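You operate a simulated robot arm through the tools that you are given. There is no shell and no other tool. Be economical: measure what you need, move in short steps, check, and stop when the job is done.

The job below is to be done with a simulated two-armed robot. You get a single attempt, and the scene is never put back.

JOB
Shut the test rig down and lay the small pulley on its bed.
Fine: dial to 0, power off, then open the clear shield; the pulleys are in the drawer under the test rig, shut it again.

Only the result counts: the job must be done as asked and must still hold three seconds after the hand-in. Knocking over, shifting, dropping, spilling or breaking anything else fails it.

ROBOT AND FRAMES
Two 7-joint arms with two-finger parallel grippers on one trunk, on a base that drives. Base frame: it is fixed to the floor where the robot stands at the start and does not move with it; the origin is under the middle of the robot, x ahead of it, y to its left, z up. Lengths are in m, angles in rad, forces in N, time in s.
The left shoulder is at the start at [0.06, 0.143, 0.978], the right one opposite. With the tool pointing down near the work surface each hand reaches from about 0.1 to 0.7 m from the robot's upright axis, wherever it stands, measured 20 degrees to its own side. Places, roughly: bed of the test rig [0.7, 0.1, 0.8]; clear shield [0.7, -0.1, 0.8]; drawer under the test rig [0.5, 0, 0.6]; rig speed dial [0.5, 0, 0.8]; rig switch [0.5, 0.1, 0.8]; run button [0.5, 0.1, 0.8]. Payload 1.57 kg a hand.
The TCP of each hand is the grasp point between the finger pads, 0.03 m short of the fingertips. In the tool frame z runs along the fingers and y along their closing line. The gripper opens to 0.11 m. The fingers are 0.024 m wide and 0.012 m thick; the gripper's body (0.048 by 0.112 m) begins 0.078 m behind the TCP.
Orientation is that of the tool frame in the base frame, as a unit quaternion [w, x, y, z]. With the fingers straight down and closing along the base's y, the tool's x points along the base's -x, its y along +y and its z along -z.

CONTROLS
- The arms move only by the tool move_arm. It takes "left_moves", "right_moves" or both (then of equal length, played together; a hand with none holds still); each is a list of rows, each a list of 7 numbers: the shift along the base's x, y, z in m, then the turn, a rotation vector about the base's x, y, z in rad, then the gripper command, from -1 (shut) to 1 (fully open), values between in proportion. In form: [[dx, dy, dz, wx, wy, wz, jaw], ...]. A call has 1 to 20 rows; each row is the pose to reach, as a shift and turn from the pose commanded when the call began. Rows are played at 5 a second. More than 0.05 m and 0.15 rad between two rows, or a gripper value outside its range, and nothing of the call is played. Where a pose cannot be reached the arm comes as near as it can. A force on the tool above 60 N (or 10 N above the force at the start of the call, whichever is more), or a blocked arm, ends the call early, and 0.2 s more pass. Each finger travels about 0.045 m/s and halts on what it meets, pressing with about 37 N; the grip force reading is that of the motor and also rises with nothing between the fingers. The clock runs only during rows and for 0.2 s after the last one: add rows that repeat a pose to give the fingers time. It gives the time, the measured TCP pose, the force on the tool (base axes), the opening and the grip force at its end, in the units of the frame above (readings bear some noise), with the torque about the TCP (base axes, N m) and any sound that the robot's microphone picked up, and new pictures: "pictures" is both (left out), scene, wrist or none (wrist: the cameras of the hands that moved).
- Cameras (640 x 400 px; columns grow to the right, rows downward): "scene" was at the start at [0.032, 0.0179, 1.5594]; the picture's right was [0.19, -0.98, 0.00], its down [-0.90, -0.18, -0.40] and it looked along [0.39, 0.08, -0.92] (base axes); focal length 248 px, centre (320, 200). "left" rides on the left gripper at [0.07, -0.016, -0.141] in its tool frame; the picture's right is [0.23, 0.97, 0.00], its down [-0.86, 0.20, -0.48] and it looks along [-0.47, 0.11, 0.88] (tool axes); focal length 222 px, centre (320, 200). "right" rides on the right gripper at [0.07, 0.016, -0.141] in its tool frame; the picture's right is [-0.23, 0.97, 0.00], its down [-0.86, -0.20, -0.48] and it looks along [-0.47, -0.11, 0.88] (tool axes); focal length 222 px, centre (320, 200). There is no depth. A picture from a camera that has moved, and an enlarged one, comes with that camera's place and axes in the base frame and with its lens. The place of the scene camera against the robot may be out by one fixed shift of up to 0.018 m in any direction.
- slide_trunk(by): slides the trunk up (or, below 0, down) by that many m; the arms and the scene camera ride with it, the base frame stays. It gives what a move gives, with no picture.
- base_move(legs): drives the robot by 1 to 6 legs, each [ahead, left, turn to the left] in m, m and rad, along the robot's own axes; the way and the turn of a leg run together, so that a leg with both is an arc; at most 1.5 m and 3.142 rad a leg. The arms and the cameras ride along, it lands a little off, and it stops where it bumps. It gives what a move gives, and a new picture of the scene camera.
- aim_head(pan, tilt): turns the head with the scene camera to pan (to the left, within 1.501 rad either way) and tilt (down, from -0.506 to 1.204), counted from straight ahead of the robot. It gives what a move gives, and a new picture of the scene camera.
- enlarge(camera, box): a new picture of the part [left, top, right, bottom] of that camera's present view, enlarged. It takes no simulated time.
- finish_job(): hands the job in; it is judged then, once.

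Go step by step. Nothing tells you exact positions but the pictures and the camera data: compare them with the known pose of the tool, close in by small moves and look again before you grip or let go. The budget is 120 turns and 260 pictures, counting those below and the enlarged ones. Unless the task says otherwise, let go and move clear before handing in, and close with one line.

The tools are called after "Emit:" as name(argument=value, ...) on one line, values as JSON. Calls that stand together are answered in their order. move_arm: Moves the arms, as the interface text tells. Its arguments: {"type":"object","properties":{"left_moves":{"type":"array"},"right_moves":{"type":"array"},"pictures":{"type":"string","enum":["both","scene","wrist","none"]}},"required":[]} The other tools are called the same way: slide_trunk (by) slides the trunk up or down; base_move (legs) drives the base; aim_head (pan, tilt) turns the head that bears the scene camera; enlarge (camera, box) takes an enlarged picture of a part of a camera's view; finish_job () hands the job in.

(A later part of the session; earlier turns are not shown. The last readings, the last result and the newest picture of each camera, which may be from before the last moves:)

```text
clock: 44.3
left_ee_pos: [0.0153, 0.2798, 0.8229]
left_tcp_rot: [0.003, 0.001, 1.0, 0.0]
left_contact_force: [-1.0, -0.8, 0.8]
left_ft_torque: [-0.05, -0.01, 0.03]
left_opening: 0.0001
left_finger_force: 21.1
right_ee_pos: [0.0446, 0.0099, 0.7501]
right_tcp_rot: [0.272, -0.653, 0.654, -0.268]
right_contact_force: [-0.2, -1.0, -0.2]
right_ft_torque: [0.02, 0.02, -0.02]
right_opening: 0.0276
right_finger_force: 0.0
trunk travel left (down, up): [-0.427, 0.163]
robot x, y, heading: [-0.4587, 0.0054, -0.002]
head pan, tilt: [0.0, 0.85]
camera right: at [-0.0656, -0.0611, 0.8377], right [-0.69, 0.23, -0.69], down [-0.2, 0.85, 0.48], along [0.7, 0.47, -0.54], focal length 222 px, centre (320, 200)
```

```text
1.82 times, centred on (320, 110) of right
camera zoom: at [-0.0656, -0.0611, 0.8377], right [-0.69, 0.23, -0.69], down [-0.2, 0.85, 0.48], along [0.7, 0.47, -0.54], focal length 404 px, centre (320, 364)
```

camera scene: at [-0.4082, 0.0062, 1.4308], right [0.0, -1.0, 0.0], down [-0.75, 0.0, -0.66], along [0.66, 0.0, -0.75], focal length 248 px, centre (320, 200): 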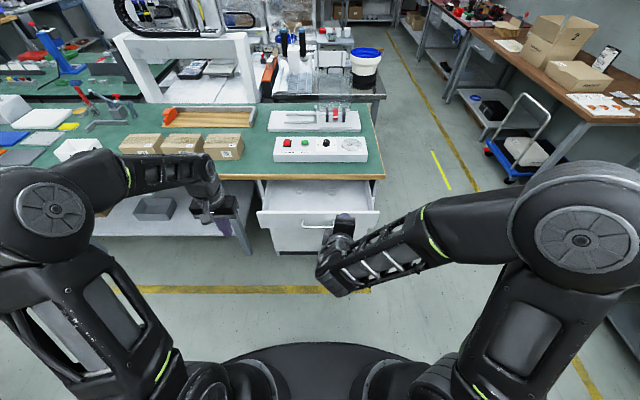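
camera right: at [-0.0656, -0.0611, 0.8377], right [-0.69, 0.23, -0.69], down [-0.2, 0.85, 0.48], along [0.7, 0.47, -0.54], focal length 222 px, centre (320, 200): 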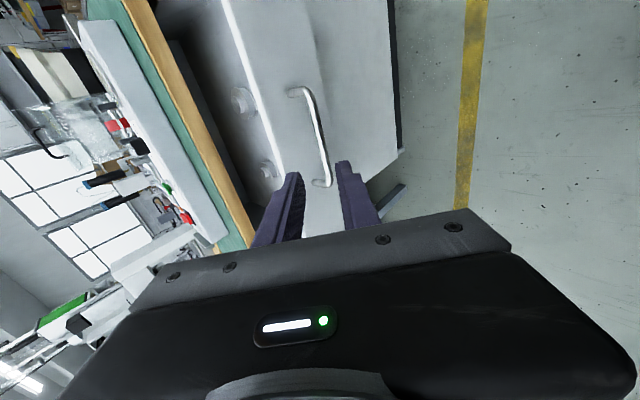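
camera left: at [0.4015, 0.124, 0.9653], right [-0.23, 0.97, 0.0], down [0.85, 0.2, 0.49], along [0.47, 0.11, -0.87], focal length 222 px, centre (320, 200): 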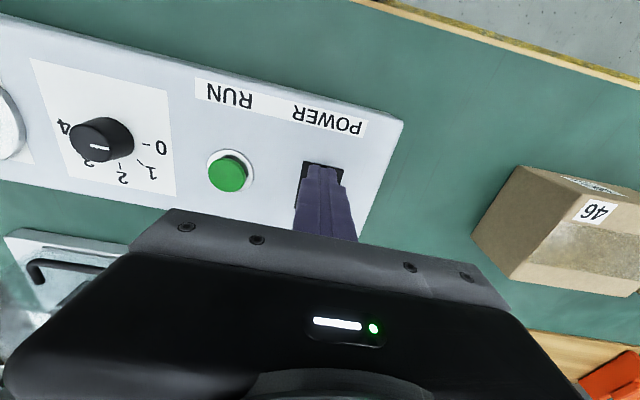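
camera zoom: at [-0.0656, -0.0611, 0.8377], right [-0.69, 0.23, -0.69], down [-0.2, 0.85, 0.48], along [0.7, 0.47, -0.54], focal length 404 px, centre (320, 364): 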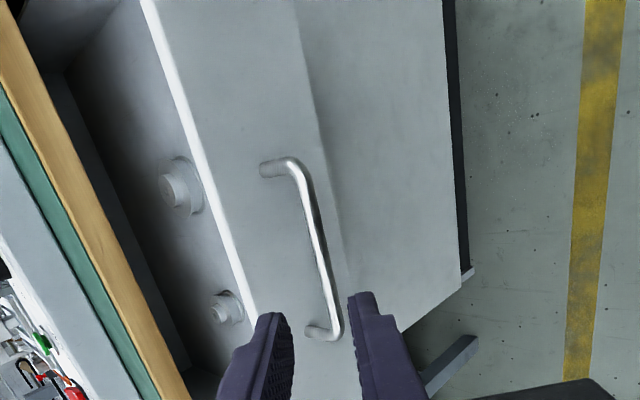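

The bar is at x≈0.144 and directly along the tool axis. I'll advance and grip.

Emit:
move_arm(right_moves=[[0.03, 0, -0.03, 0, 0, 0, -0.5], [0.05, 0, -0.049, 0, 0, 0, -0.5], [0.07, 0, -0.068, 0, 0, 0, -0.5], [0.089, 0, -0.087, 0, 0, 0, -0.5], [0.089, 0, -0.087, 0, 0, 0, -0.8], [0.089, 0, -0.087, 0, 0, 0, -0.95], [0.089, 0, -0.087, 0, 0, 0, -0.95]], pictures="wrist")

```text
clock: 45.9
left_ee_pos: [0.0152, 0.2817, 0.8209]
left_tcp_rot: [0.003, -0.001, 1.0, 0.001]
left_contact_force: [-0.9, -0.7, 0.7]
left_ft_torque: [0.01, -0.01, 0.0]
left_opening: 0.0
left_finger_force: 21.3
right_ee_pos: [0.1329, 0.0111, 0.6616]
right_tcp_rot: [-0.27, 0.655, -0.653, 0.267]
right_contact_force: [-1.8, -1.1, -12.8]
right_ft_torque: [-0.12, 0.05, 0.72]
right_opening: 0.0099
right_finger_force: 26.7
trunk travel left (down, up): [-0.427, 0.163]
robot x, y, heading: [-0.4602, 0.0033, 0.002]
head pan, tilt: [0.0, 0.85]
camera right: at [0.0226, -0.0603, 0.7495], right [-0.69, 0.23, -0.68], down [-0.2, 0.85, 0.48], along [0.69, 0.47, -0.55], focal length 222 px, centre (320, 200)
```

right: 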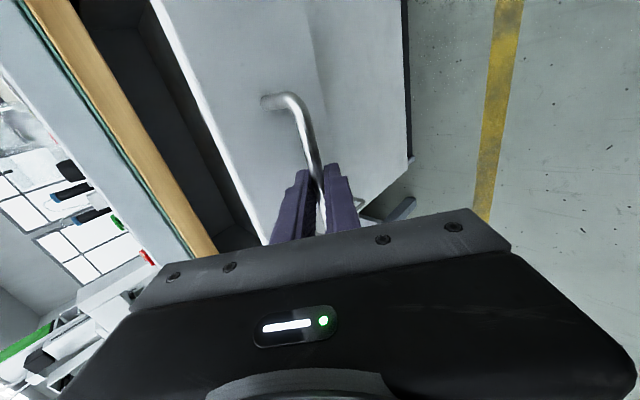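

Gripped. I'll pull gradually, watching for a stop.

Emit:
move_arm(right_moves=[[-0.01, 0, 0, 0, 0, 0, -0.95], [-0.02, 0, 0, 0, 0, 0, -0.95], [-0.03, 0, 0, 0, 0, 0, -0.95], [-0.04, 0, 0, 0, 0, 0, -0.95], [-0.05, 0, 0, 0, 0, 0, -0.95]], pictures="none")

Emit:
enlarge(camera="scene", box=[240, 110, 400, 260])

```text
clock: 47.1
left_ee_pos: [0.0154, 0.2816, 0.8214]
left_tcp_rot: [0.002, 0.0, 1.0, 0.0]
left_contact_force: [-0.1, 0.4, 0.3]
left_ft_torque: [0.01, 0.02, 0.01]
left_opening: 0.0001
left_finger_force: 21.3
right_ee_pos: [0.0845, 0.0114, 0.6609]
right_tcp_rot: [0.27, -0.654, 0.654, -0.267]
right_contact_force: [-0.1, 1.5, -14.8]
right_ft_torque: [-0.69, 0.06, 0.23]
right_opening: 0.0097
right_finger_force: 27.7
trunk travel left (down, up): [-0.427, 0.163]
robot x, y, heading: [-0.4601, -0.0029, 0.001]
head pan, tilt: [0.0, 0.85]
```

```text
2.67 times, centred on (320, 185) of scene
camera zoom: at [-0.406, 0.0063, 1.4307], right [0.0, -1.0, 0.0], down [-0.75, 0.0, -0.66], along [0.66, 0.0, -0.75], focal length 662 px, centre (320, 240)
```

zoom: 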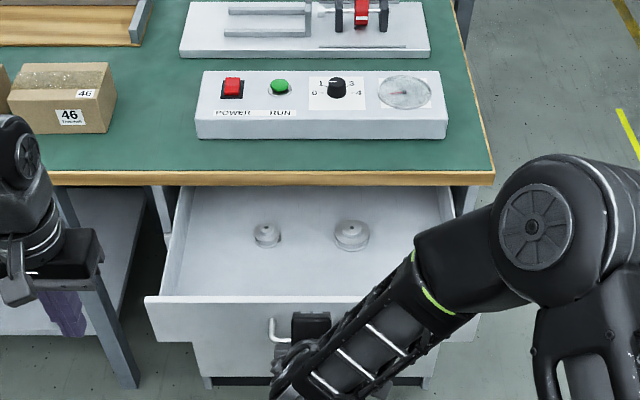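

It's moving freely, so I'll pull another 7 cm.

Emit:
move_arm(right_moves=[[-0.01, 0, 0, 0, 0, 0, -0.95], [-0.02, 0, 0, 0, 0, 0, -0.95], [-0.03, 0, 0, 0, 0, 0, -0.95], [-0.04, 0, 0, 0, 0, 0, -0.95], [-0.05, 0, 0, 0, 0, 0, -0.95], [-0.06, 0, 0, 0, 0, 0, -0.95]], pictures="none")

Emit:
enlarge(camera="scene", box=[240, 110, 400, 260])

```text
clock: 48.5
left_ee_pos: [0.0166, 0.2811, 0.8208]
left_tcp_rot: [0.003, 0.0, 1.0, 0.0]
left_contact_force: [0.0, 0.6, -0.2]
left_ft_torque: [0.01, -0.02, -0.01]
left_opening: 0.0
left_finger_force: 21.4
right_ee_pos: [0.0243, 0.0103, 0.6631]
right_tcp_rot: [-0.27, 0.655, -0.653, 0.267]
right_contact_force: [-0.9, 1.8, -25.5]
right_ft_torque: [-0.34, 0.14, 0.5]
right_opening: 0.0099
right_finger_force: 28.4
trunk travel left (down, up): [-0.427, 0.163]
robot x, y, heading: [-0.461, -0.004, -0.002]
head pan, tilt: [0.0, 0.85]
```

```text
2.67 times, centred on (320, 185) of scene
camera zoom: at [-0.4055, 0.0063, 1.4306], right [0.0, -1.0, 0.0], down [-0.75, 0.0, -0.66], along [0.66, 0.0, -0.75], focal length 662 px, centre (320, 240)
```

zoom: 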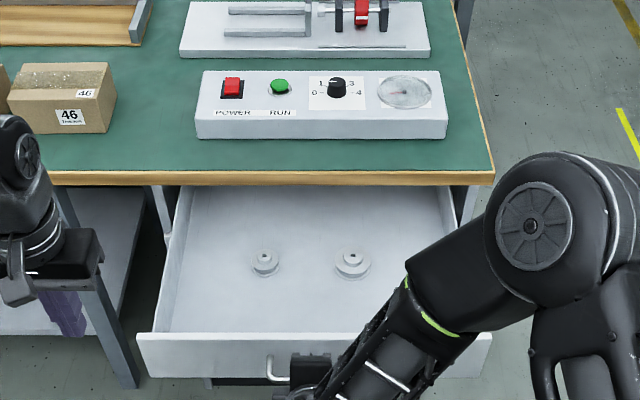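

The drawer is open enough, with the small pulley near [0.25,0.094]. I'll keep the right hand holding the handle and bring the left hand over the pulley, opening it.

Emit:
move_arm(left_moves=[[0.03, -0.03, 0.02, 0, 0, 0, -0.5], [0.07, -0.06, 0.03, 0, 0, 0, 0], [0.11, -0.09, 0.03, 0, 0, 0, 0.5], [0.15, -0.12, 0.03, 0, 0, 0, 0.5], [0.18, -0.15, 0.03, 0, 0, 0, 0.5], [0.2, -0.18, 0.03, 0, 0, 0, 0.5], [0.2, -0.187, 0.02, 0, 0, 0, 0.5]])

Emit:
enlarge(camera="left", box=[200, 20, 440, 200])

```text
refused: row 2 steps farther than a row can; nothing moved
```

```text
2.22 times, centred on (320, 110) of left
camera zoom: at [-0.0536, 0.2651, 0.9617], right [-0.23, 0.97, 0.0], down [0.85, 0.2, 0.48], along [0.47, 0.11, -0.88], focal length 494 px, centre (320, 400)
```

zoom: 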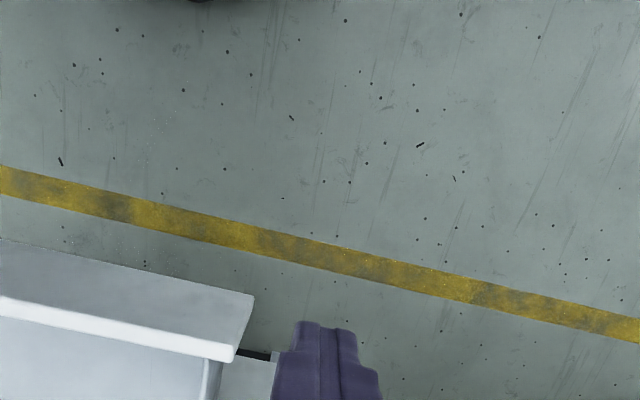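

Emit:
move_arm(left_moves=[[0.025, -0.025, 0.02, 0, 0, 0, -0.5], [0.055, -0.05, 0.03, 0, 0, 0, 0], [0.085, -0.08, 0.03, 0, 0, 0, 0.5], [0.115, -0.11, 0.03, 0, 0, 0, 0.5], [0.145, -0.14, 0.03, 0, 0, 0, 0.5], [0.175, -0.17, 0.03, 0, 0, 0, 0.5], [0.2, -0.187, 0.02, 0, 0, 0, 0.5]])

Emit:
enlarge(camera="left", box=[200, 20, 440, 200])

```text
clock: 50.1
left_ee_pos: [0.2163, 0.095, 0.8399]
left_tcp_rot: [0.003, 0.0, 1.0, 0.0]
left_contact_force: [-0.2, -0.3, 0.2]
left_ft_torque: [-0.04, 0.04, 0.0]
left_opening: 0.0824
left_finger_force: 0.1
right_ee_pos: [0.0254, 0.0113, 0.6611]
right_tcp_rot: [0.271, -0.653, 0.655, -0.267]
right_contact_force: [1.9, 0.8, -28.1]
right_ft_torque: [-0.25, 0.12, 0.69]
right_opening: 0.0098
right_finger_force: 28.1
trunk travel left (down, up): [-0.427, 0.163]
robot x, y, heading: [-0.4588, -0.003, -0.002]
head pan, tilt: [0.0, 0.85]
camera scene: at [-0.405, 0.006, 1.4307], right [0.0, -1.0, 0.0], down [-0.75, 0.0, -0.66], along [0.66, 0.0, -0.75], focal length 248 px, centre (320, 200)
camera left: at [0.1469, 0.078, 0.9811], right [-0.23, 0.97, 0.0], down [0.85, 0.2, 0.48], along [0.47, 0.11, -0.88], focal length 222 px, centre (320, 200)
```

scene: 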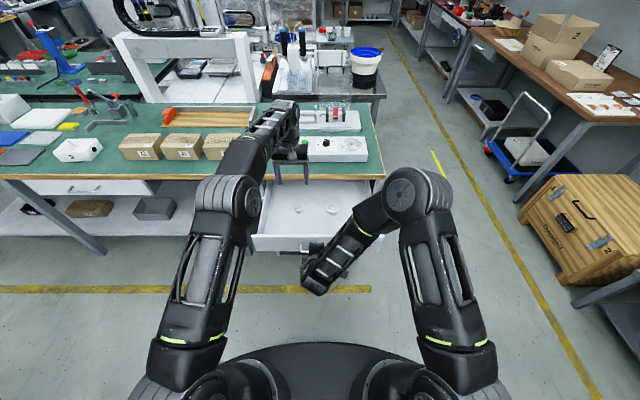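
left: 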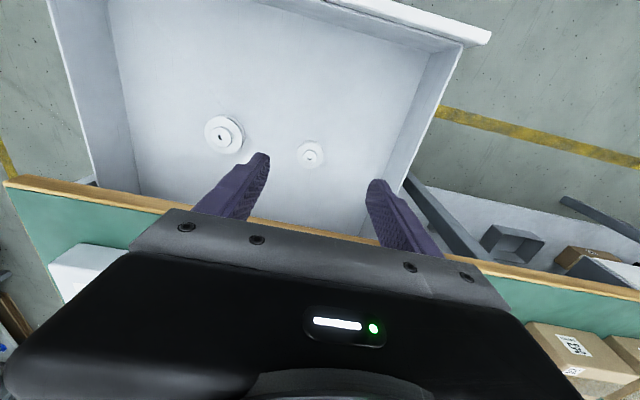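

```text
2.22 times, centred on (320, 110) of left
camera zoom: at [0.1469, 0.078, 0.9811], right [-0.23, 0.97, 0.0], down [0.85, 0.2, 0.48], along [0.47, 0.11, -0.88], focal length 494 px, centre (320, 400)
```

zoom: 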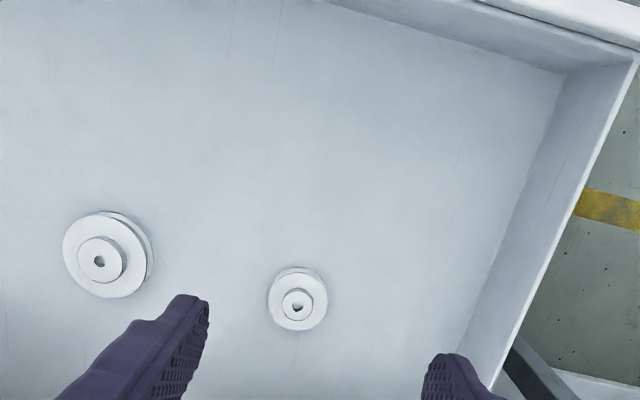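

The small pulley (≈4 cm flange with a hub) is near [0.255,0.087]. I'll descend part way and re-measure.

Emit:
move_arm(left_moves=[[0.015, -0.003, -0.03, 0, 0, 0, 0.5], [0.03, -0.006, -0.06, 0, 0, 0, 0.5], [0.039, -0.008, -0.09, 0, 0, 0, 0.4], [0.039, -0.008, -0.11, 0, 0, 0, 0.3]], pictures="wrist")

Emit:
enlarge(camera="left", box=[220, 60, 420, 210])

```text
clock: 51.1
left_ee_pos: [0.2392, 0.0902, 0.7416]
left_tcp_rot: [0.003, -0.001, 1.0, -0.001]
left_contact_force: [0.4, 0.0, -0.3]
left_ft_torque: [0.01, 0.0, 0.01]
left_opening: 0.0713
left_finger_force: 0.0
left hand out of reach, approached as far as the arm can: row 2, 3, 4
right_ee_pos: [0.0248, 0.0102, 0.6624]
right_tcp_rot: [-0.27, 0.654, -0.654, 0.267]
right_contact_force: [-0.4, 0.1, -23.0]
right_ft_torque: [-0.44, 0.14, 0.48]
right_opening: 0.01
right_finger_force: 28.4
trunk travel left (down, up): [-0.427, 0.163]
robot x, y, heading: [-0.4607, -0.0022, 0.001]
head pan, tilt: [0.0, 0.85]
camera left: at [0.1689, 0.0736, 0.8815], right [-0.23, 0.97, 0.0], down [0.85, 0.2, 0.48], along [0.47, 0.11, -0.88], focal length 222 px, centre (320, 200)
```

left: 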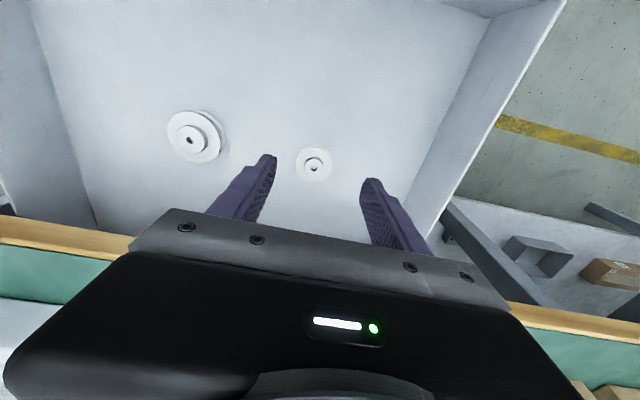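

```text
2.67 times, centred on (320, 135) of left
camera zoom: at [0.1689, 0.0736, 0.8815], right [-0.23, 0.97, 0.0], down [0.85, 0.2, 0.48], along [0.47, 0.11, -0.88], focal length 592 px, centre (320, 373)
```

zoom: 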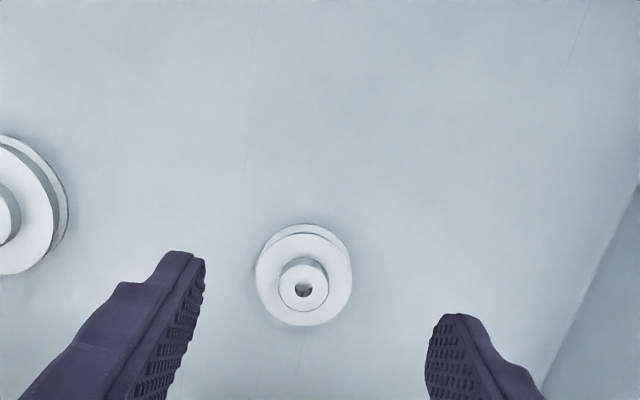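

The left hand hits its reach limit, so the robot needs to stand closer. I'll release the handle, raise both hands and drive forward about 0.13 m.

Emit:
move_arm(right_moves=[[0, 0, 0, 0, 0, 0, -0.6], [0, 0, 0, 0, 0, 0, -0.4], [-0.015, 0, 0.015, 0, 0, 0, -0.4], [-0.04, 0, 0.04, 0, 0, 0, -0.4], [-0.04, -0.03, 0.075, 0, 0, 0, -0.4], [-0.04, -0.06, 0.11, 0, 0, 0, -0.4], [-0.04, -0.1, 0.14, 0, 0, 0, -0.4], [-0.04, -0.14, 0.16, 0, 0, 0, -0.4]], left_moves=[[0, 0, 0.04, 0, 0, 0, 0.3], [0, 0, 0.08, 0, 0, 0, 0.3], [-0.03, 0, 0.11, 0, 0, 0, 0.3], [-0.06, 0, 0.12, 0, 0, 0, 0.3], [-0.09, 0, 0.12, 0, 0, 0, 0.3], [-0.12, 0, 0.12, 0, 0, 0, 0.3], [-0.12, 0, 0.12, 0, 0, 0, 0.3], [-0.12, 0, 0.12, 0, 0, 0, 0.3]], pictures="scene")

```text
clock: 52.9
left_ee_pos: [0.1192, 0.0896, 0.8616]
left_tcp_rot: [0.003, 0.0, 1.0, 0.0]
left_contact_force: [-0.2, -0.6, 0.6]
left_ft_torque: [0.04, 0.02, 0.01]
left_opening: 0.0712
left_finger_force: 0.0
left hand out of reach, approached as far as the arm can: row 1, 2
right_ee_pos: [0.0124, -0.1206, 0.8245]
right_tcp_rot: [-0.272, 0.654, -0.653, 0.267]
right_contact_force: [-0.1, -0.8, 0.2]
right_ft_torque: [0.04, 0.04, 0.05]
right_opening: 0.0331
right_finger_force: 0.1
right hand out of reach, approached as far as the arm can: row 7, 8
trunk travel left (down, up): [-0.427, 0.163]
robot x, y, heading: [-0.4594, -0.0018, -0.001]
head pan, tilt: [0.0, 0.85]
camera scene: at [-0.4077, 0.0055, 1.4308], right [0.0, -1.0, 0.0], down [-0.75, 0.0, -0.66], along [0.66, 0.0, -0.75], focal length 248 px, centre (320, 200)
```

scene: 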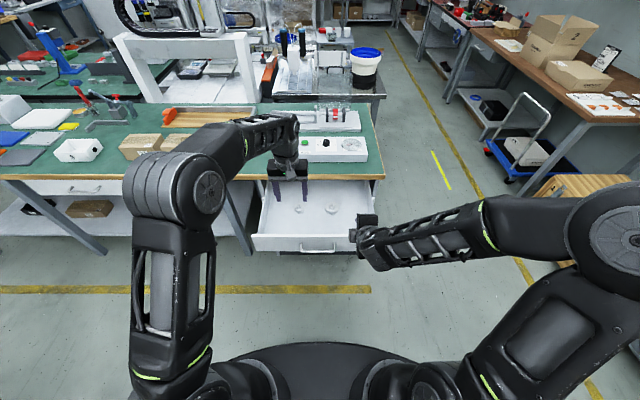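

Drawer stays open. Driving forward.

Emit:
base_move(legs=[[0.13, 0, 0]])

Emit:
move_arm(left_moves=[[0.0, 0, -0.03, 0, 0, 0, 0.3], [0.0, 0, -0.06, 0, 0, 0, 0.3], [0, 0, -0.09, 0, 0, 0, 0.3], [0, 0, -0.11, 0, 0, 0, 0.3]], pictures="wrist")

Emit:
enlarge(camera="left", box=[220, 60, 420, 210])

```text
clock: 54.2
left_ee_pos: [0.248, 0.0902, 0.8625]
left_tcp_rot: [0.004, -0.001, 1.0, 0.0]
left_contact_force: [0.7, -0.1, 0.2]
left_ft_torque: [0.0, 0.08, -0.01]
left_opening: 0.0716
left_finger_force: 0.0
right_ee_pos: [0.1429, -0.1196, 0.8239]
right_tcp_rot: [-0.271, 0.655, -0.653, 0.267]
right_contact_force: [0.5, 0.5, 0.2]
right_ft_torque: [0.0, 0.02, 0.02]
right_opening: 0.0333
right_finger_force: 0.0
trunk travel left (down, up): [-0.427, 0.163]
robot x, y, heading: [-0.333, 0.0003, 0.003]
head pan, tilt: [0.0, 0.85]
camera scene: at [-0.2778, 0.0061, 1.4307], right [0.0, -1.0, 0.0], down [-0.75, 0.0, -0.66], along [0.66, 0.0, -0.75], focal length 248 px, centre (320, 200)
```

scene: 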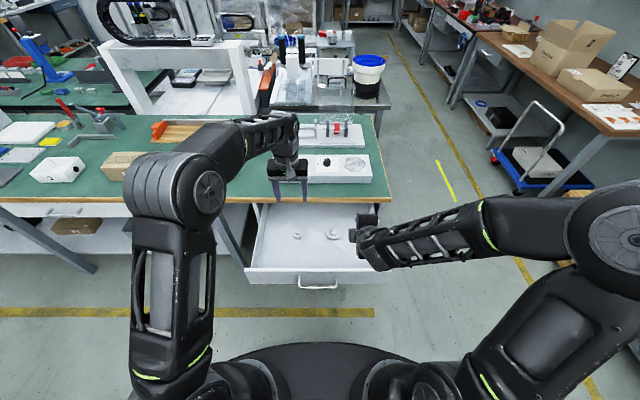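

```text
clock: 55.2
left_ee_pos: [0.2476, 0.0897, 0.752]
left_tcp_rot: [0.005, -0.001, 1.0, 0.001]
left_contact_force: [-0.3, -0.6, -0.4]
left_ft_torque: [0.01, 0.0, 0.0]
left_opening: 0.0715
left_finger_force: 0.0
right_ee_pos: [0.141, -0.1187, 0.8253]
right_tcp_rot: [-0.271, 0.654, -0.653, 0.268]
right_contact_force: [0.1, 0.5, 0.1]
right_ft_torque: [0.0, -0.03, 0.04]
right_opening: 0.0328
right_finger_force: 0.0
trunk travel left (down, up): [-0.427, 0.163]
robot x, y, heading: [-0.3317, 0.0016, 0.002]
head pan, tilt: [0.0, 0.85]
camera left: at [0.1774, 0.0737, 0.8934], right [-0.23, 0.97, 0.0], down [0.85, 0.2, 0.49], along [0.47, 0.11, -0.87], focal length 222 px, centre (320, 200)
```

left: 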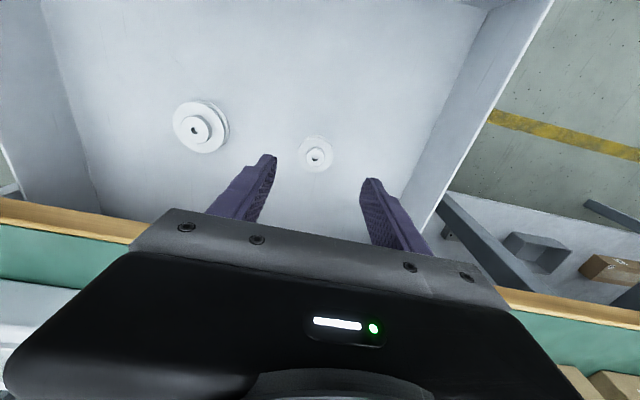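

```text
2.67 times, centred on (320, 135) of left
camera zoom: at [0.1774, 0.0737, 0.8934], right [-0.23, 0.97, 0.0], down [0.85, 0.2, 0.49], along [0.47, 0.11, -0.87], focal length 592 px, centre (320, 373)
```

zoom: 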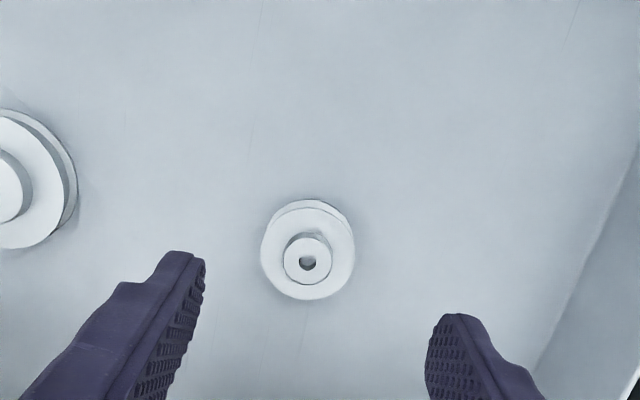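

The pulley centre is about [0.263,0.088], with the flange top near z≈0.63. I'll move above it and lower in stages.

Emit:
move_arm(left_moves=[[0.008, -0.001, -0.03, 0, 0, 0, 0.3], [0.016, -0.0015, -0.06, 0, 0, 0, 0.3], [0.016, -0.0015, -0.08, 0, 0, 0, 0.3], [0.016, -0.0015, -0.09, 0, 0, 0, 0.3]], pictures="wrist")

Emit:
enlarge(camera="left", box=[240, 100, 400, 220])

```text
clock: 56.2
left_ee_pos: [0.2629, 0.0898, 0.6628]
left_tcp_rot: [0.003, -0.001, 1.0, 0.0]
left_contact_force: [0.3, -0.3, -0.1]
left_ft_torque: [-0.01, -0.02, -0.01]
left_opening: 0.0718
left_finger_force: 0.1
right_ee_pos: [0.141, -0.1197, 0.8249]
right_tcp_rot: [-0.271, 0.655, -0.653, 0.267]
right_contact_force: [-0.3, -0.4, 0.2]
right_ft_torque: [0.02, -0.01, 0.0]
right_opening: 0.033
right_finger_force: 0.0
trunk travel left (down, up): [-0.427, 0.163]
robot x, y, heading: [-0.333, 0.0013, 0.004]
head pan, tilt: [0.0, 0.85]
camera left: at [0.1934, 0.0726, 0.803], right [-0.23, 0.97, 0.0], down [0.85, 0.2, 0.48], along [0.47, 0.11, -0.87], focal length 222 px, centre (320, 200)
```

left: 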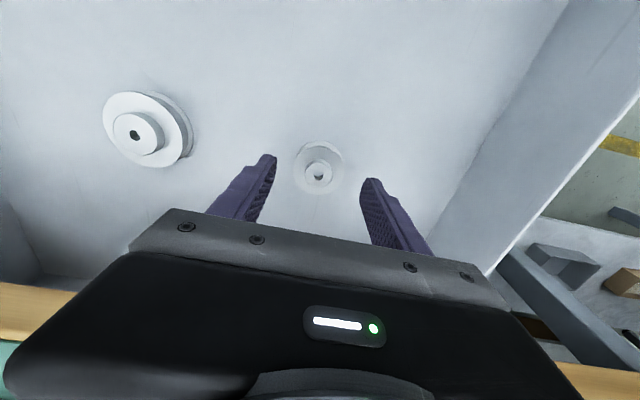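

```text
3.33 times, centred on (320, 160) of left
camera zoom: at [0.1934, 0.0726, 0.803], right [-0.23, 0.97, 0.0], down [0.85, 0.2, 0.48], along [0.47, 0.11, -0.87], focal length 740 px, centre (320, 333)
```

zoom: 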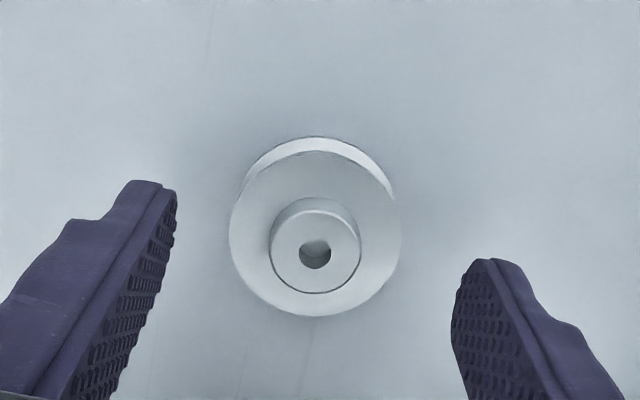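

Pulley centre ≈[0.261,0.087], flange top z≈0.626, diameter ≈0.044. I'll lower to z≈0.643 and grip the flanges.

Emit:
move_arm(left_moves=[[-0.0015, -0.0025, -0.01, 0, 0, 0, 0.3], [-0.0015, -0.0025, -0.019, 0, 0, 0, 0.2], [-0.0015, -0.0025, -0.019, 0, 0, 0, -0.1], [-0.0015, -0.0025, -0.019, 0, 0, 0, -0.35], [-0.0015, -0.0025, -0.019, 0, 0, 0, -0.5], [-0.0015, -0.0025, -0.019, 0, 0, 0, -0.5]], pictures="wrist")

Emit:
enlarge(camera="left", box=[240, 100, 400, 220])

```text
clock: 57.6
left_ee_pos: [0.2619, 0.0866, 0.6438]
left_tcp_rot: [0.003, 0.0, 1.0, -0.001]
left_contact_force: [0.1, -0.2, 1.2]
left_ft_torque: [-0.01, -0.03, 0.0]
left_opening: 0.0422
left_finger_force: 36.1
right_ee_pos: [0.1428, -0.1196, 0.8251]
right_tcp_rot: [-0.272, 0.654, -0.653, 0.268]
right_contact_force: [-0.4, -0.5, -1.0]
right_ft_torque: [0.04, -0.02, -0.02]
right_opening: 0.0332
right_finger_force: 0.0
trunk travel left (down, up): [-0.427, 0.163]
robot x, y, heading: [-0.3321, -0.0013, 0.002]
head pan, tilt: [0.0, 0.85]
camera left: at [0.1921, 0.07, 0.7842], right [-0.23, 0.97, 0.0], down [0.85, 0.2, 0.48], along [0.47, 0.11, -0.87], focal length 222 px, centre (320, 200)
```

left: 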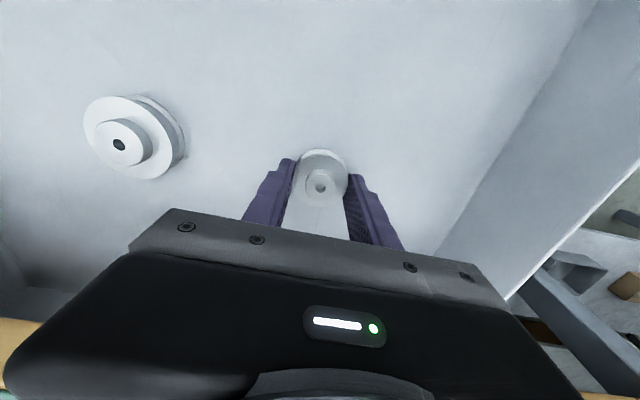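

```text
3.33 times, centred on (320, 160) of left
camera zoom: at [0.1921, 0.07, 0.7842], right [-0.23, 0.97, 0.0], down [0.85, 0.2, 0.48], along [0.47, 0.11, -0.87], focal length 740 px, centre (320, 333)
```

zoom: 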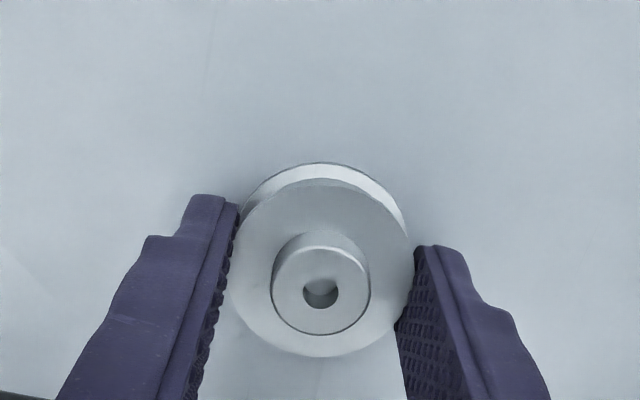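

Gripped (0.042 m). I'll lift it straight up and out of the drawer.

Emit:
move_arm(left_moves=[[0, 0, 0.02, 0, 0, 0, -0.5], [0, 0, 0.05, 0, 0, 0, -0.5], [0, 0, 0.09, 0, 0, 0, -0.5], [0, 0, 0.13, 0, 0, 0, -0.5], [0, 0, 0.17, 0, 0, 0, -0.5], [0, 0, 0.21, 0, 0, 0, -0.5], [0, 0, 0.25, 0, 0, 0, -0.5]])

```text
clock: 59.2
left_ee_pos: [0.2608, 0.0866, 0.8938]
left_tcp_rot: [0.004, -0.001, 1.0, 0.001]
left_contact_force: [-0.6, 0.8, -0.2]
left_ft_torque: [-0.04, -0.02, 0.02]
left_opening: 0.0418
left_finger_force: 37.2
right_ee_pos: [0.1419, -0.1198, 0.8245]
right_tcp_rot: [-0.271, 0.654, -0.653, 0.268]
right_contact_force: [-0.4, 0.6, -0.1]
right_ft_torque: [-0.01, 0.03, 0.03]
right_opening: 0.033
right_finger_force: 0.0
trunk travel left (down, up): [-0.427, 0.163]
robot x, y, heading: [-0.3307, 0.0012, -0.0]
head pan, tilt: [0.0, 0.85]
camera scene: at [-0.2792, 0.0061, 1.4308], right [0.0, -1.0, 0.0], down [-0.75, 0.0, -0.66], along [0.66, 0.0, -0.75], focal length 248 px, centre (320, 200)
camera left: at [0.1915, 0.0701, 1.0341], right [-0.23, 0.97, 0.0], down [0.85, 0.2, 0.48], along [0.47, 0.11, -0.87], focal length 222 px, centre (320, 200)
```

scene: 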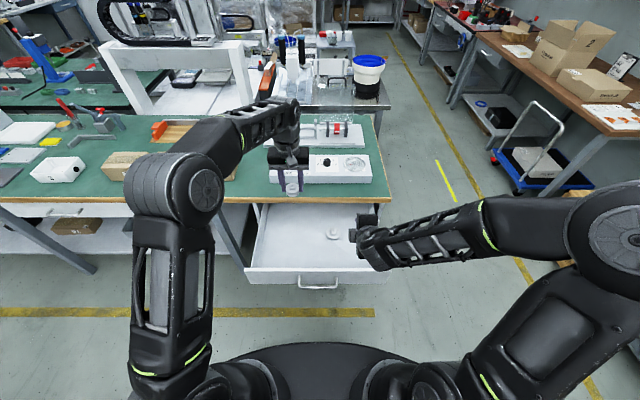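
left: 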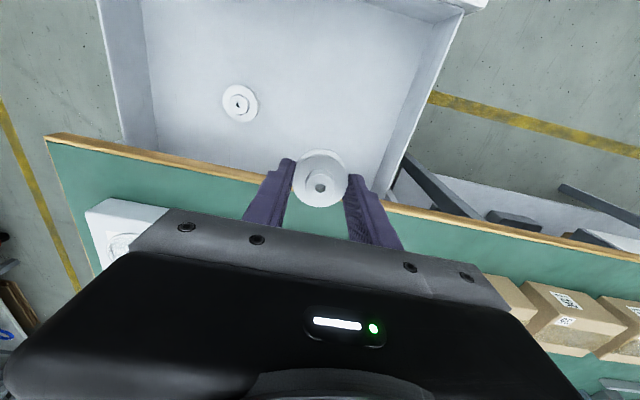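

The small pulley is held; the big one stays in the drawer. Now I'll back up so the right hand can push the drawer shut.

Emit:
base_move(legs=[[-0.115, 0, 0]])

Emit:
move_arm(right_moves=[[-0.02, 0.01, -0.02, 0, 0, 0, -1], [-0.04, 0.02, -0.04, 0, 0, 0, -1], [-0.05, 0.03, -0.06, 0, 0, 0, -1], [-0.05, 0.03, -0.08, 0, 0, 0, -1]], pictures="wrist")

Emit:
enlarge(camera="right", box=[200, 0, 440, 220])

```text
clock: 60.4
left_ee_pos: [0.1452, 0.0869, 0.8935]
left_tcp_rot: [0.004, -0.001, 1.0, 0.001]
left_contact_force: [1.3, 0.8, -1.1]
left_ft_torque: [-0.02, -0.03, 0.01]
left_opening: 0.0418
left_finger_force: 36.7
right_ee_pos: [0.0254, -0.1199, 0.8254]
right_tcp_rot: [-0.272, 0.654, -0.653, 0.268]
right_contact_force: [-1.2, -0.4, -1.2]
right_ft_torque: [-0.03, -0.03, -0.02]
right_opening: 0.0328
right_finger_force: 0.0
trunk travel left (down, up): [-0.427, 0.163]
robot x, y, heading: [-0.4459, -0.0021, 0.003]
head pan, tilt: [0.0, 0.85]
camera scene: at [-0.3955, 0.006, 1.4309], right [0.0, -1.0, 0.0], down [-0.75, 0.0, -0.66], along [0.66, 0.0, -0.75], focal length 248 px, centre (320, 200)
```

scene: 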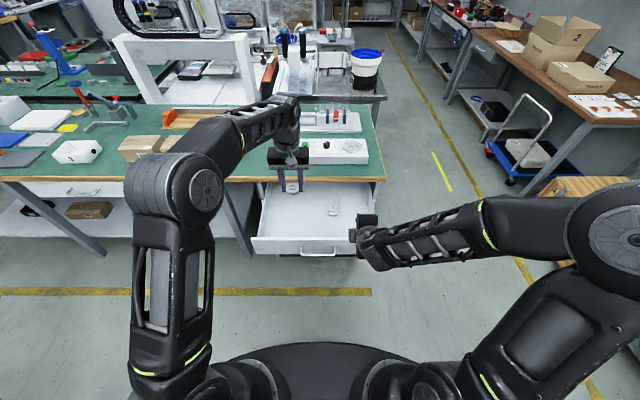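

```text
clock: 61.4
left_ee_pos: [0.1466, 0.0872, 0.8932]
left_tcp_rot: [0.004, -0.001, 1.0, 0.0]
left_contact_force: [-1.0, -0.4, 0.1]
left_ft_torque: [0.02, -0.02, -0.01]
left_opening: 0.0422
left_finger_force: 37.3
right_ee_pos: [-0.0012, -0.0766, 0.7377]
right_tcp_rot: [-0.271, 0.654, -0.654, 0.268]
right_contact_force: [0.0, 0.2, 0.4]
right_ft_torque: [-0.02, 0.0, -0.01]
right_opening: 0.0001
right_finger_force: 21.6
right hand out of reach, approached as far as the arm can: row 1, 2, 3, 4
trunk travel left (down, up): [-0.427, 0.163]
robot x, y, heading: [-0.4464, -0.0003, 0.001]
head pan, tilt: [0.0, 0.85]
camera right: at [-0.1121, -0.1476, 0.8256], right [-0.69, 0.23, -0.68], down [-0.2, 0.85, 0.48], along [0.69, 0.47, -0.55], focal length 222 px, centre (320, 200)
```

right: 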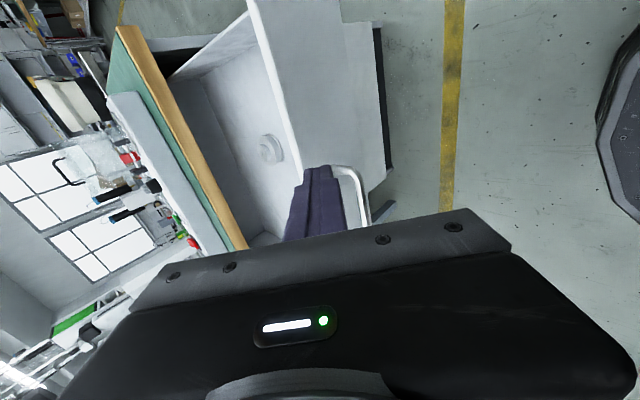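

```text
1.82 times, centred on (320, 110) of right
camera zoom: at [-0.1121, -0.1476, 0.8256], right [-0.69, 0.23, -0.68], down [-0.2, 0.85, 0.48], along [0.69, 0.47, -0.55], focal length 404 px, centre (320, 364)
```

zoom: 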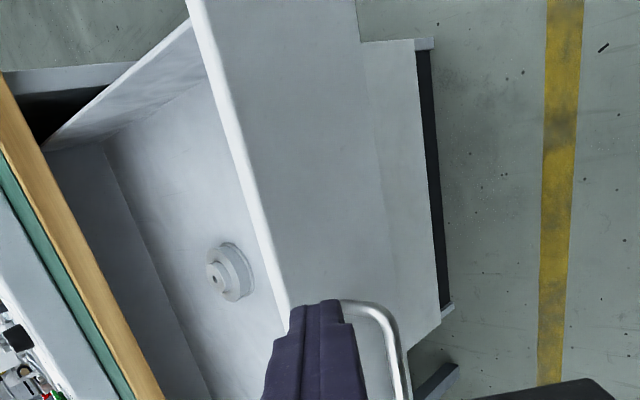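

The closed fingertips are just in front of the drawer face, right of the handle. I'll lower 5 cm and then push.

Emit:
move_arm(right_moves=[[0, -0.018, 0, 0, 0, 0, -1], [0, -0.018, -0.025, 0, 0, 0, -1], [0, -0.018, -0.052, 0, 0, 0, -1], [0.03, -0.018, -0.052, 0, 0, 0, -1], [0.06, -0.018, -0.052, 0, 0, 0, -1]], pictures="wrist")

```text
clock: 62.6
left_ee_pos: [0.1456, 0.0868, 0.8928]
left_tcp_rot: [0.004, 0.0, 1.0, 0.0]
left_contact_force: [-0.6, 0.3, -0.4]
left_ft_torque: [0.01, 0.0, 0.04]
left_opening: 0.0419
left_finger_force: 37.0
right_ee_pos: [0.0598, -0.0943, 0.686]
right_tcp_rot: [-0.271, 0.654, -0.653, 0.268]
right_contact_force: [-0.1, 0.0, 0.0]
right_ft_torque: [0.01, 0.01, 0.01]
right_opening: 0.0
right_finger_force: 20.9
right hand out of reach, approached as far as the arm can: row 1
trunk travel left (down, up): [-0.427, 0.163]
robot x, y, heading: [-0.4444, 0.0006, 0.001]
head pan, tilt: [0.0, 0.85]
camera right: at [-0.0512, -0.1651, 0.774], right [-0.69, 0.23, -0.68], down [-0.2, 0.85, 0.48], along [0.69, 0.47, -0.55], focal length 222 px, centre (320, 200)
```

right: 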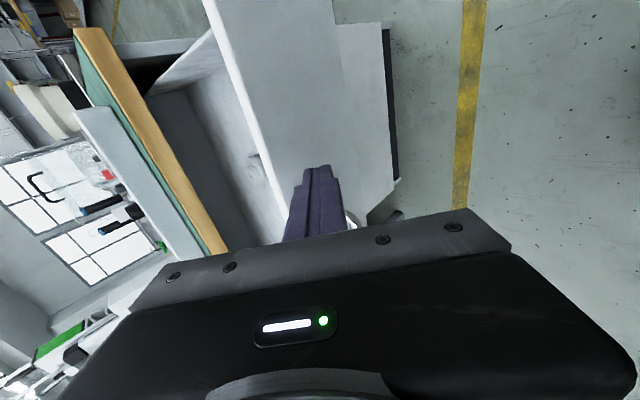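

Now I'll push the drawer in.

Emit:
move_arm(right_moves=[[0.025, 0, 0, 0, 0, 0, -1], [0.05, 0, 0, 0, 0, 0, -1], [0.075, 0, 0, 0, 0, 0, -1], [0.1, 0, 0, 0, 0, 0, -1], [0.125, 0, 0, 0, 0, 0, -1], [0.15, 0, 0, 0, 0, 0, -1], [0.175, 0, 0, 0, 0, 0, -1], [0.195, 0, 0, 0, 0, 0, -1], [0.21, 0, 0, 0, 0, 0, -1], [0.22, 0, 0, 0, 0, 0, -1]], pictures="both")

```text
clock: 64.8
left_ee_pos: [0.1472, 0.0865, 0.8925]
left_tcp_rot: [0.003, 0.0, 1.0, -0.001]
left_contact_force: [0.0, -0.1, -1.1]
left_ft_torque: [-0.02, 0.01, -0.01]
left_opening: 0.0418
left_finger_force: 36.9
right_ee_pos: [0.2784, -0.0939, 0.6864]
right_tcp_rot: [-0.272, 0.654, -0.653, 0.267]
right_contact_force: [-0.3, 0.4, 0.4]
right_ft_torque: [-0.02, -0.03, -0.01]
right_opening: 0.0001
right_finger_force: 21.0
trunk travel left (down, up): [-0.427, 0.163]
robot x, y, heading: [-0.4462, 0.002, -0.003]
head pan, tilt: [0.0, 0.85]
camera scene: at [-0.3941, 0.006, 1.4308], right [0.0, -1.0, 0.0], down [-0.75, 0.0, -0.66], along [0.66, 0.0, -0.75], focal length 248 px, centre (320, 200)
camera right: at [0.1677, -0.1654, 0.7737], right [-0.69, 0.23, -0.69], down [-0.2, 0.85, 0.48], along [0.69, 0.47, -0.54], focal length 222 px, centre (320, 200)
```

scene: 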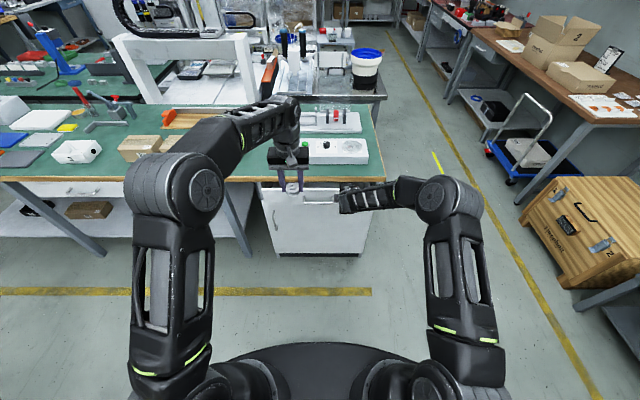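
right: 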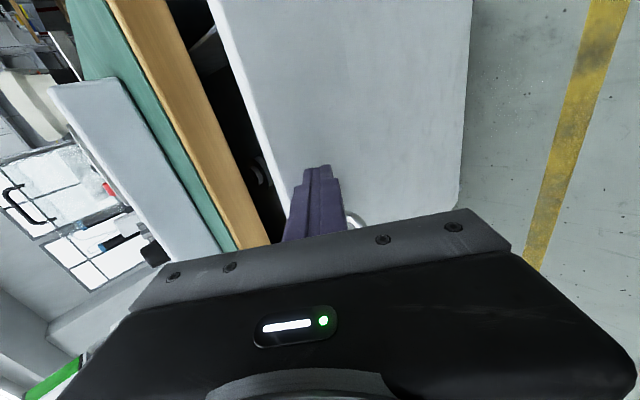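

Nearly shut, with a few centimetres left. I'll push the rest in small steps until contact.

Emit:
move_arm(right_moves=[[0.01, 0, 0, 0, 0, 0, -1], [0.02, 0, 0, 0, 0, 0, -1], [0.03, 0, 0, 0, 0, 0, -1], [0.037, 0, 0, 0, 0, 0, -1], [0.044, 0, 0, 0, 0, 0, -1], [0.05, 0, 0, 0, 0, 0, -1], [0.056, 0, 0, 0, 0, 0, -1]], pictures="wrist")

```text
clock: 66.4
left_ee_pos: [0.1417, 0.0853, 0.8963]
left_tcp_rot: [0.006, 0.0, 1.0, 0.0]
left_contact_force: [0.2, 0.3, 0.2]
left_ft_torque: [0.01, 0.0, 0.0]
left_opening: 0.0419
left_finger_force: 36.9
right_ee_pos: [0.3283, -0.0942, 0.6858]
right_tcp_rot: [-0.27, 0.654, -0.654, 0.266]
right_contact_force: [-51.5, -3.9, 13.1]
right_ft_torque: [-0.05, 0.38, -0.13]
right_opening: 0.0001
right_finger_force: 21.1
trunk travel left (down, up): [-0.427, 0.163]
robot x, y, heading: [-0.4495, 0.0035, -0.003]
head pan, tilt: [0.0, 0.85]
camera right: at [0.2174, -0.1653, 0.7738], right [-0.69, 0.23, -0.68], down [-0.2, 0.85, 0.48], along [0.69, 0.47, -0.55], focal length 222 px, centre (320, 200)
```

right: 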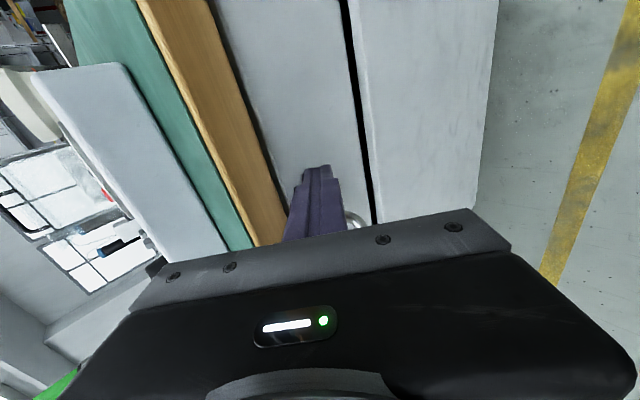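

Solid contact (51 N): the drawer is shut. I'll retract the right hand, raise it, and lift the trunk.

Emit:
move_arm(right_moves=[[-0.04, 0, 0, 0, 0, 0, -1], [-0.08, 0, 0.01, 0, 0, 0, -1], [-0.12, -0.02, 0.03, 0, 0, 0, -1], [-0.14, -0.05, 0.06, 0, 0.1, 0, -1], [-0.14, -0.08, 0.1, 0, 0.2, 0, -1], [-0.14, -0.11, 0.13, 0, 0.3, 0, -1], [-0.14, -0.14, 0.16, 0, 0.42, 0, -1], [-0.14, -0.17, 0.19, 0, 0.54, 0, -1], [-0.14, -0.19, 0.22, 0, 0.66, 0, -1], [-0.14, -0.21, 0.25, 0, 0.785, 0, -1]], pictures="none")

Emit:
slide_trunk(by=0.15)

Emit:
enlarge(camera="scene", box=[220, 80, 420, 260])

```text
clock: 68.6
left_ee_pos: [0.1466, 0.087, 0.8931]
left_tcp_rot: [0.004, 0.0, 1.0, 0.0]
left_contact_force: [0.6, 0.4, 0.5]
left_ft_torque: [0.03, 0.01, -0.02]
left_opening: 0.042
left_finger_force: 37.0
right_ee_pos: [0.1898, -0.2921, 0.9065]
right_tcp_rot: [-0.016, 0.707, -0.707, 0.006]
right_contact_force: [0.6, 0.4, 0.0]
right_ft_torque: [-0.03, 0.0, 0.01]
right_opening: 0.0001
right_finger_force: 21.3
right hand out of reach, approached as far as the arm can: row 10
trunk travel left (down, up): [-0.427, 0.163]
robot x, y, heading: [-0.4467, -0.0036, 0.002]
head pan, tilt: [0.0, 0.85]
```

```text
clock: 70.4
left_ee_pos: [0.1456, 0.0873, 1.0426]
left_tcp_rot: [0.004, -0.001, 1.0, 0.001]
left_contact_force: [0.5, -0.1, -1.4]
left_ft_torque: [0.03, 0.01, 0.0]
left_opening: 0.042
left_finger_force: 37.2
right_ee_pos: [0.19, -0.2925, 1.0558]
right_tcp_rot: [0.014, -0.706, 0.708, -0.006]
right_contact_force: [0.1, -0.5, 0.4]
right_ft_torque: [-0.01, 0.0, -0.01]
right_opening: 0.0002
right_finger_force: 21.6
trunk travel left (down, up): [-0.577, 0.013]
robot x, y, heading: [-0.4446, -0.0059, 0.001]
head pan, tilt: [0.0, 0.85]
```

```text
2.22 times, centred on (320, 170) of scene
camera zoom: at [-0.3939, 0.0059, 1.5807], right [0.0, -1.0, 0.0], down [-0.75, 0.0, -0.66], along [0.66, 0.0, -0.75], focal length 552 px, centre (320, 267)
```

zoom: 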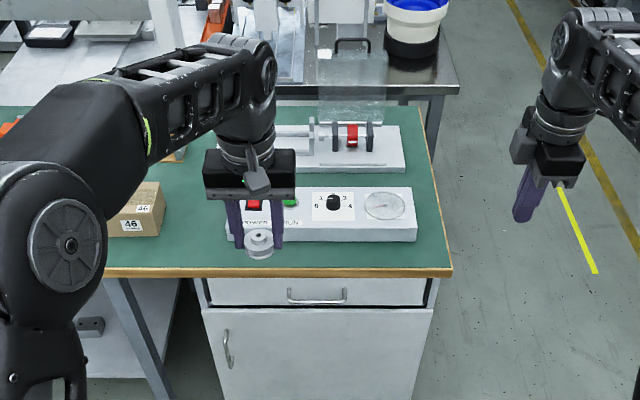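

The drawer is shut and the shield is open. I'll drive forward to the original standing place.

Emit:
base_move(legs=[[0.44, 0, 0]])

Emit:
enlarge(camera="left", box=[0, 0, 640, 400])

```text
clock: 73.1
left_ee_pos: [0.588, 0.0826, 1.0421]
left_tcp_rot: [0.003, 0.002, 1.0, -0.001]
left_contact_force: [0.3, -0.1, -0.7]
left_ft_torque: [0.01, 0.02, 0.01]
left_opening: 0.042
left_finger_force: 36.6
right_ee_pos: [0.6288, -0.296, 1.0563]
right_tcp_rot: [0.016, -0.705, 0.709, -0.007]
right_contact_force: [-0.8, 0.7, -0.2]
right_ft_torque: [0.0, 0.04, 0.02]
right_opening: 0.0
right_finger_force: 21.0
trunk travel left (down, up): [-0.577, 0.013]
robot x, y, heading: [-0.0053, -0.0021, 0.001]
head pan, tilt: [0.0, 0.85]
camera scene: at [0.0474, 0.0053, 1.5807], right [0.0, -1.0, 0.0], down [-0.75, 0.0, -0.66], along [0.66, 0.0, -0.75], focal length 248 px, centre (320, 200)
```

scene: 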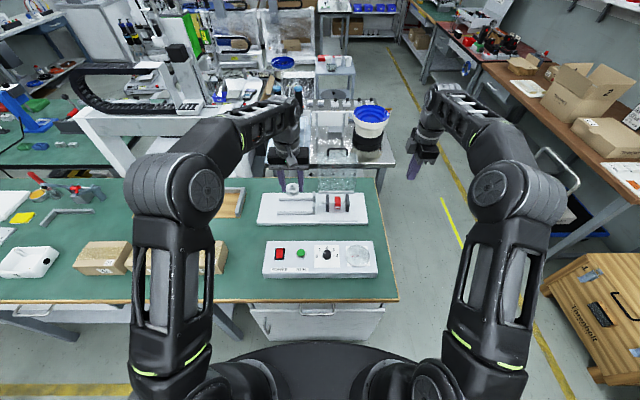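

```text
1.00 times, centred on (320, 200) of left (not enlarged: the box is as wide or as high as the picture)
camera zoom: at [0.5183, 0.0672, 1.1831], right [-0.22, 0.97, 0.0], down [0.85, 0.2, 0.48], along [0.47, 0.11, -0.88], focal length 222 px, centre (320, 200)
```

zoom: 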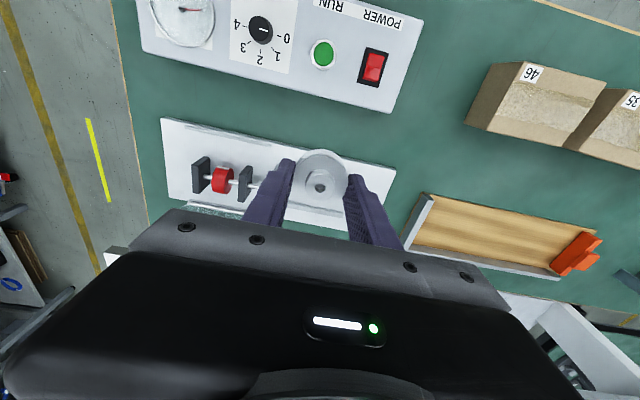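

I need the bed's exact geometry. I'll shift the left hand aside a bit and zoom in.

Emit:
move_arm(left_moves=[[-0.03, 0.03, -0.02, 0, 0, 0, -0.5], [-0.06, 0.06, -0.04, 0, 0, 0, -0.5], [-0.09, 0.08, -0.06, 0, 0, 0, -0.5]], pictures="none")

Emit:
enlarge(camera="left", box=[130, 60, 370, 240])

Emit:
enlarge(camera="scene", box=[240, 150, 400, 250])

```text
clock: 73.9
left_ee_pos: [0.4972, 0.1629, 0.9838]
left_tcp_rot: [0.003, 0.002, 1.0, -0.001]
left_contact_force: [-0.3, 1.0, -0.9]
left_ft_torque: [-0.01, 0.01, -0.03]
left_opening: 0.042
left_finger_force: 36.8
right_ee_pos: [0.6289, -0.2957, 1.0555]
right_tcp_rot: [0.016, -0.705, 0.709, -0.006]
right_contact_force: [0.4, -0.1, -0.4]
right_ft_torque: [0.01, 0.0, 0.01]
right_opening: 0.0001
right_finger_force: 21.9
trunk travel left (down, up): [-0.577, 0.013]
robot x, y, heading: [-0.0077, -0.0002, -0.004]
head pan, tilt: [0.0, 0.85]
```

```text
2.22 times, centred on (250, 150) of left
camera zoom: at [0.4271, 0.1473, 1.1235], right [-0.22, 0.97, 0.0], down [0.85, 0.2, 0.49], along [0.47, 0.11, -0.87], focal length 494 px, centre (476, 311)
```

zoom: 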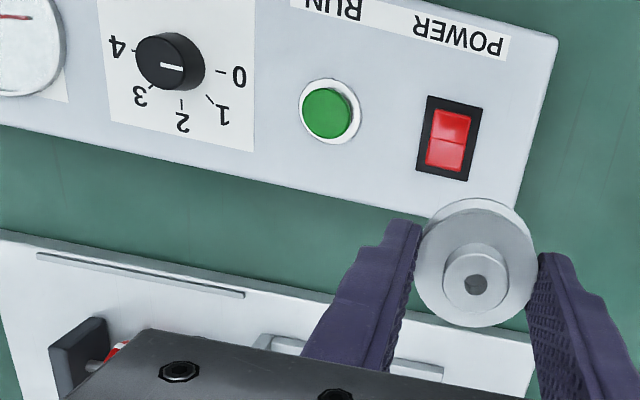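

```text
4.00 times, centred on (320, 200) of scene
camera zoom: at [0.0457, 0.0059, 1.5808], right [0.0, -1.0, 0.0], down [-0.75, 0.0, -0.66], along [0.66, 0.0, -0.75], focal length 993 px, centre (320, 200)
```

zoom: 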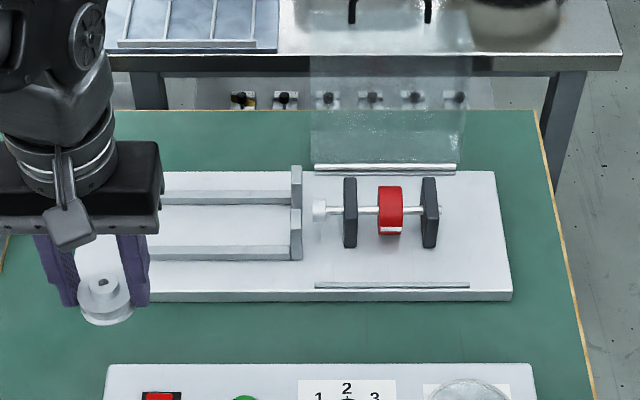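

Emit:
enlarge(camera="right", box=[160, 0, 480, 240])

```text
1.67 times, centred on (320, 120) of right
camera zoom: at [0.6076, -0.3681, 1.1953], right [-0.97, 0.23, -0.03], down [0.19, 0.85, 0.49], along [0.14, 0.48, -0.87], focal length 370 px, centre (320, 333)
```

zoom: 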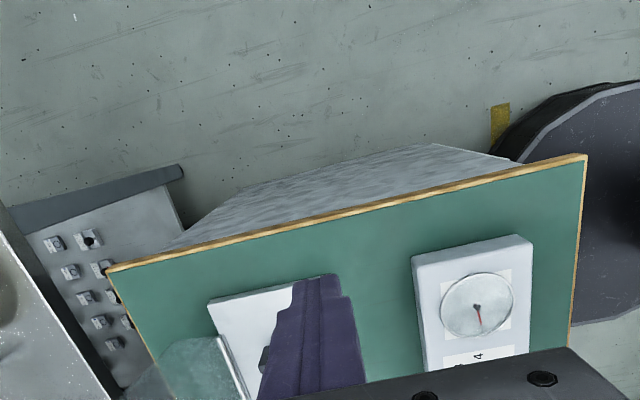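

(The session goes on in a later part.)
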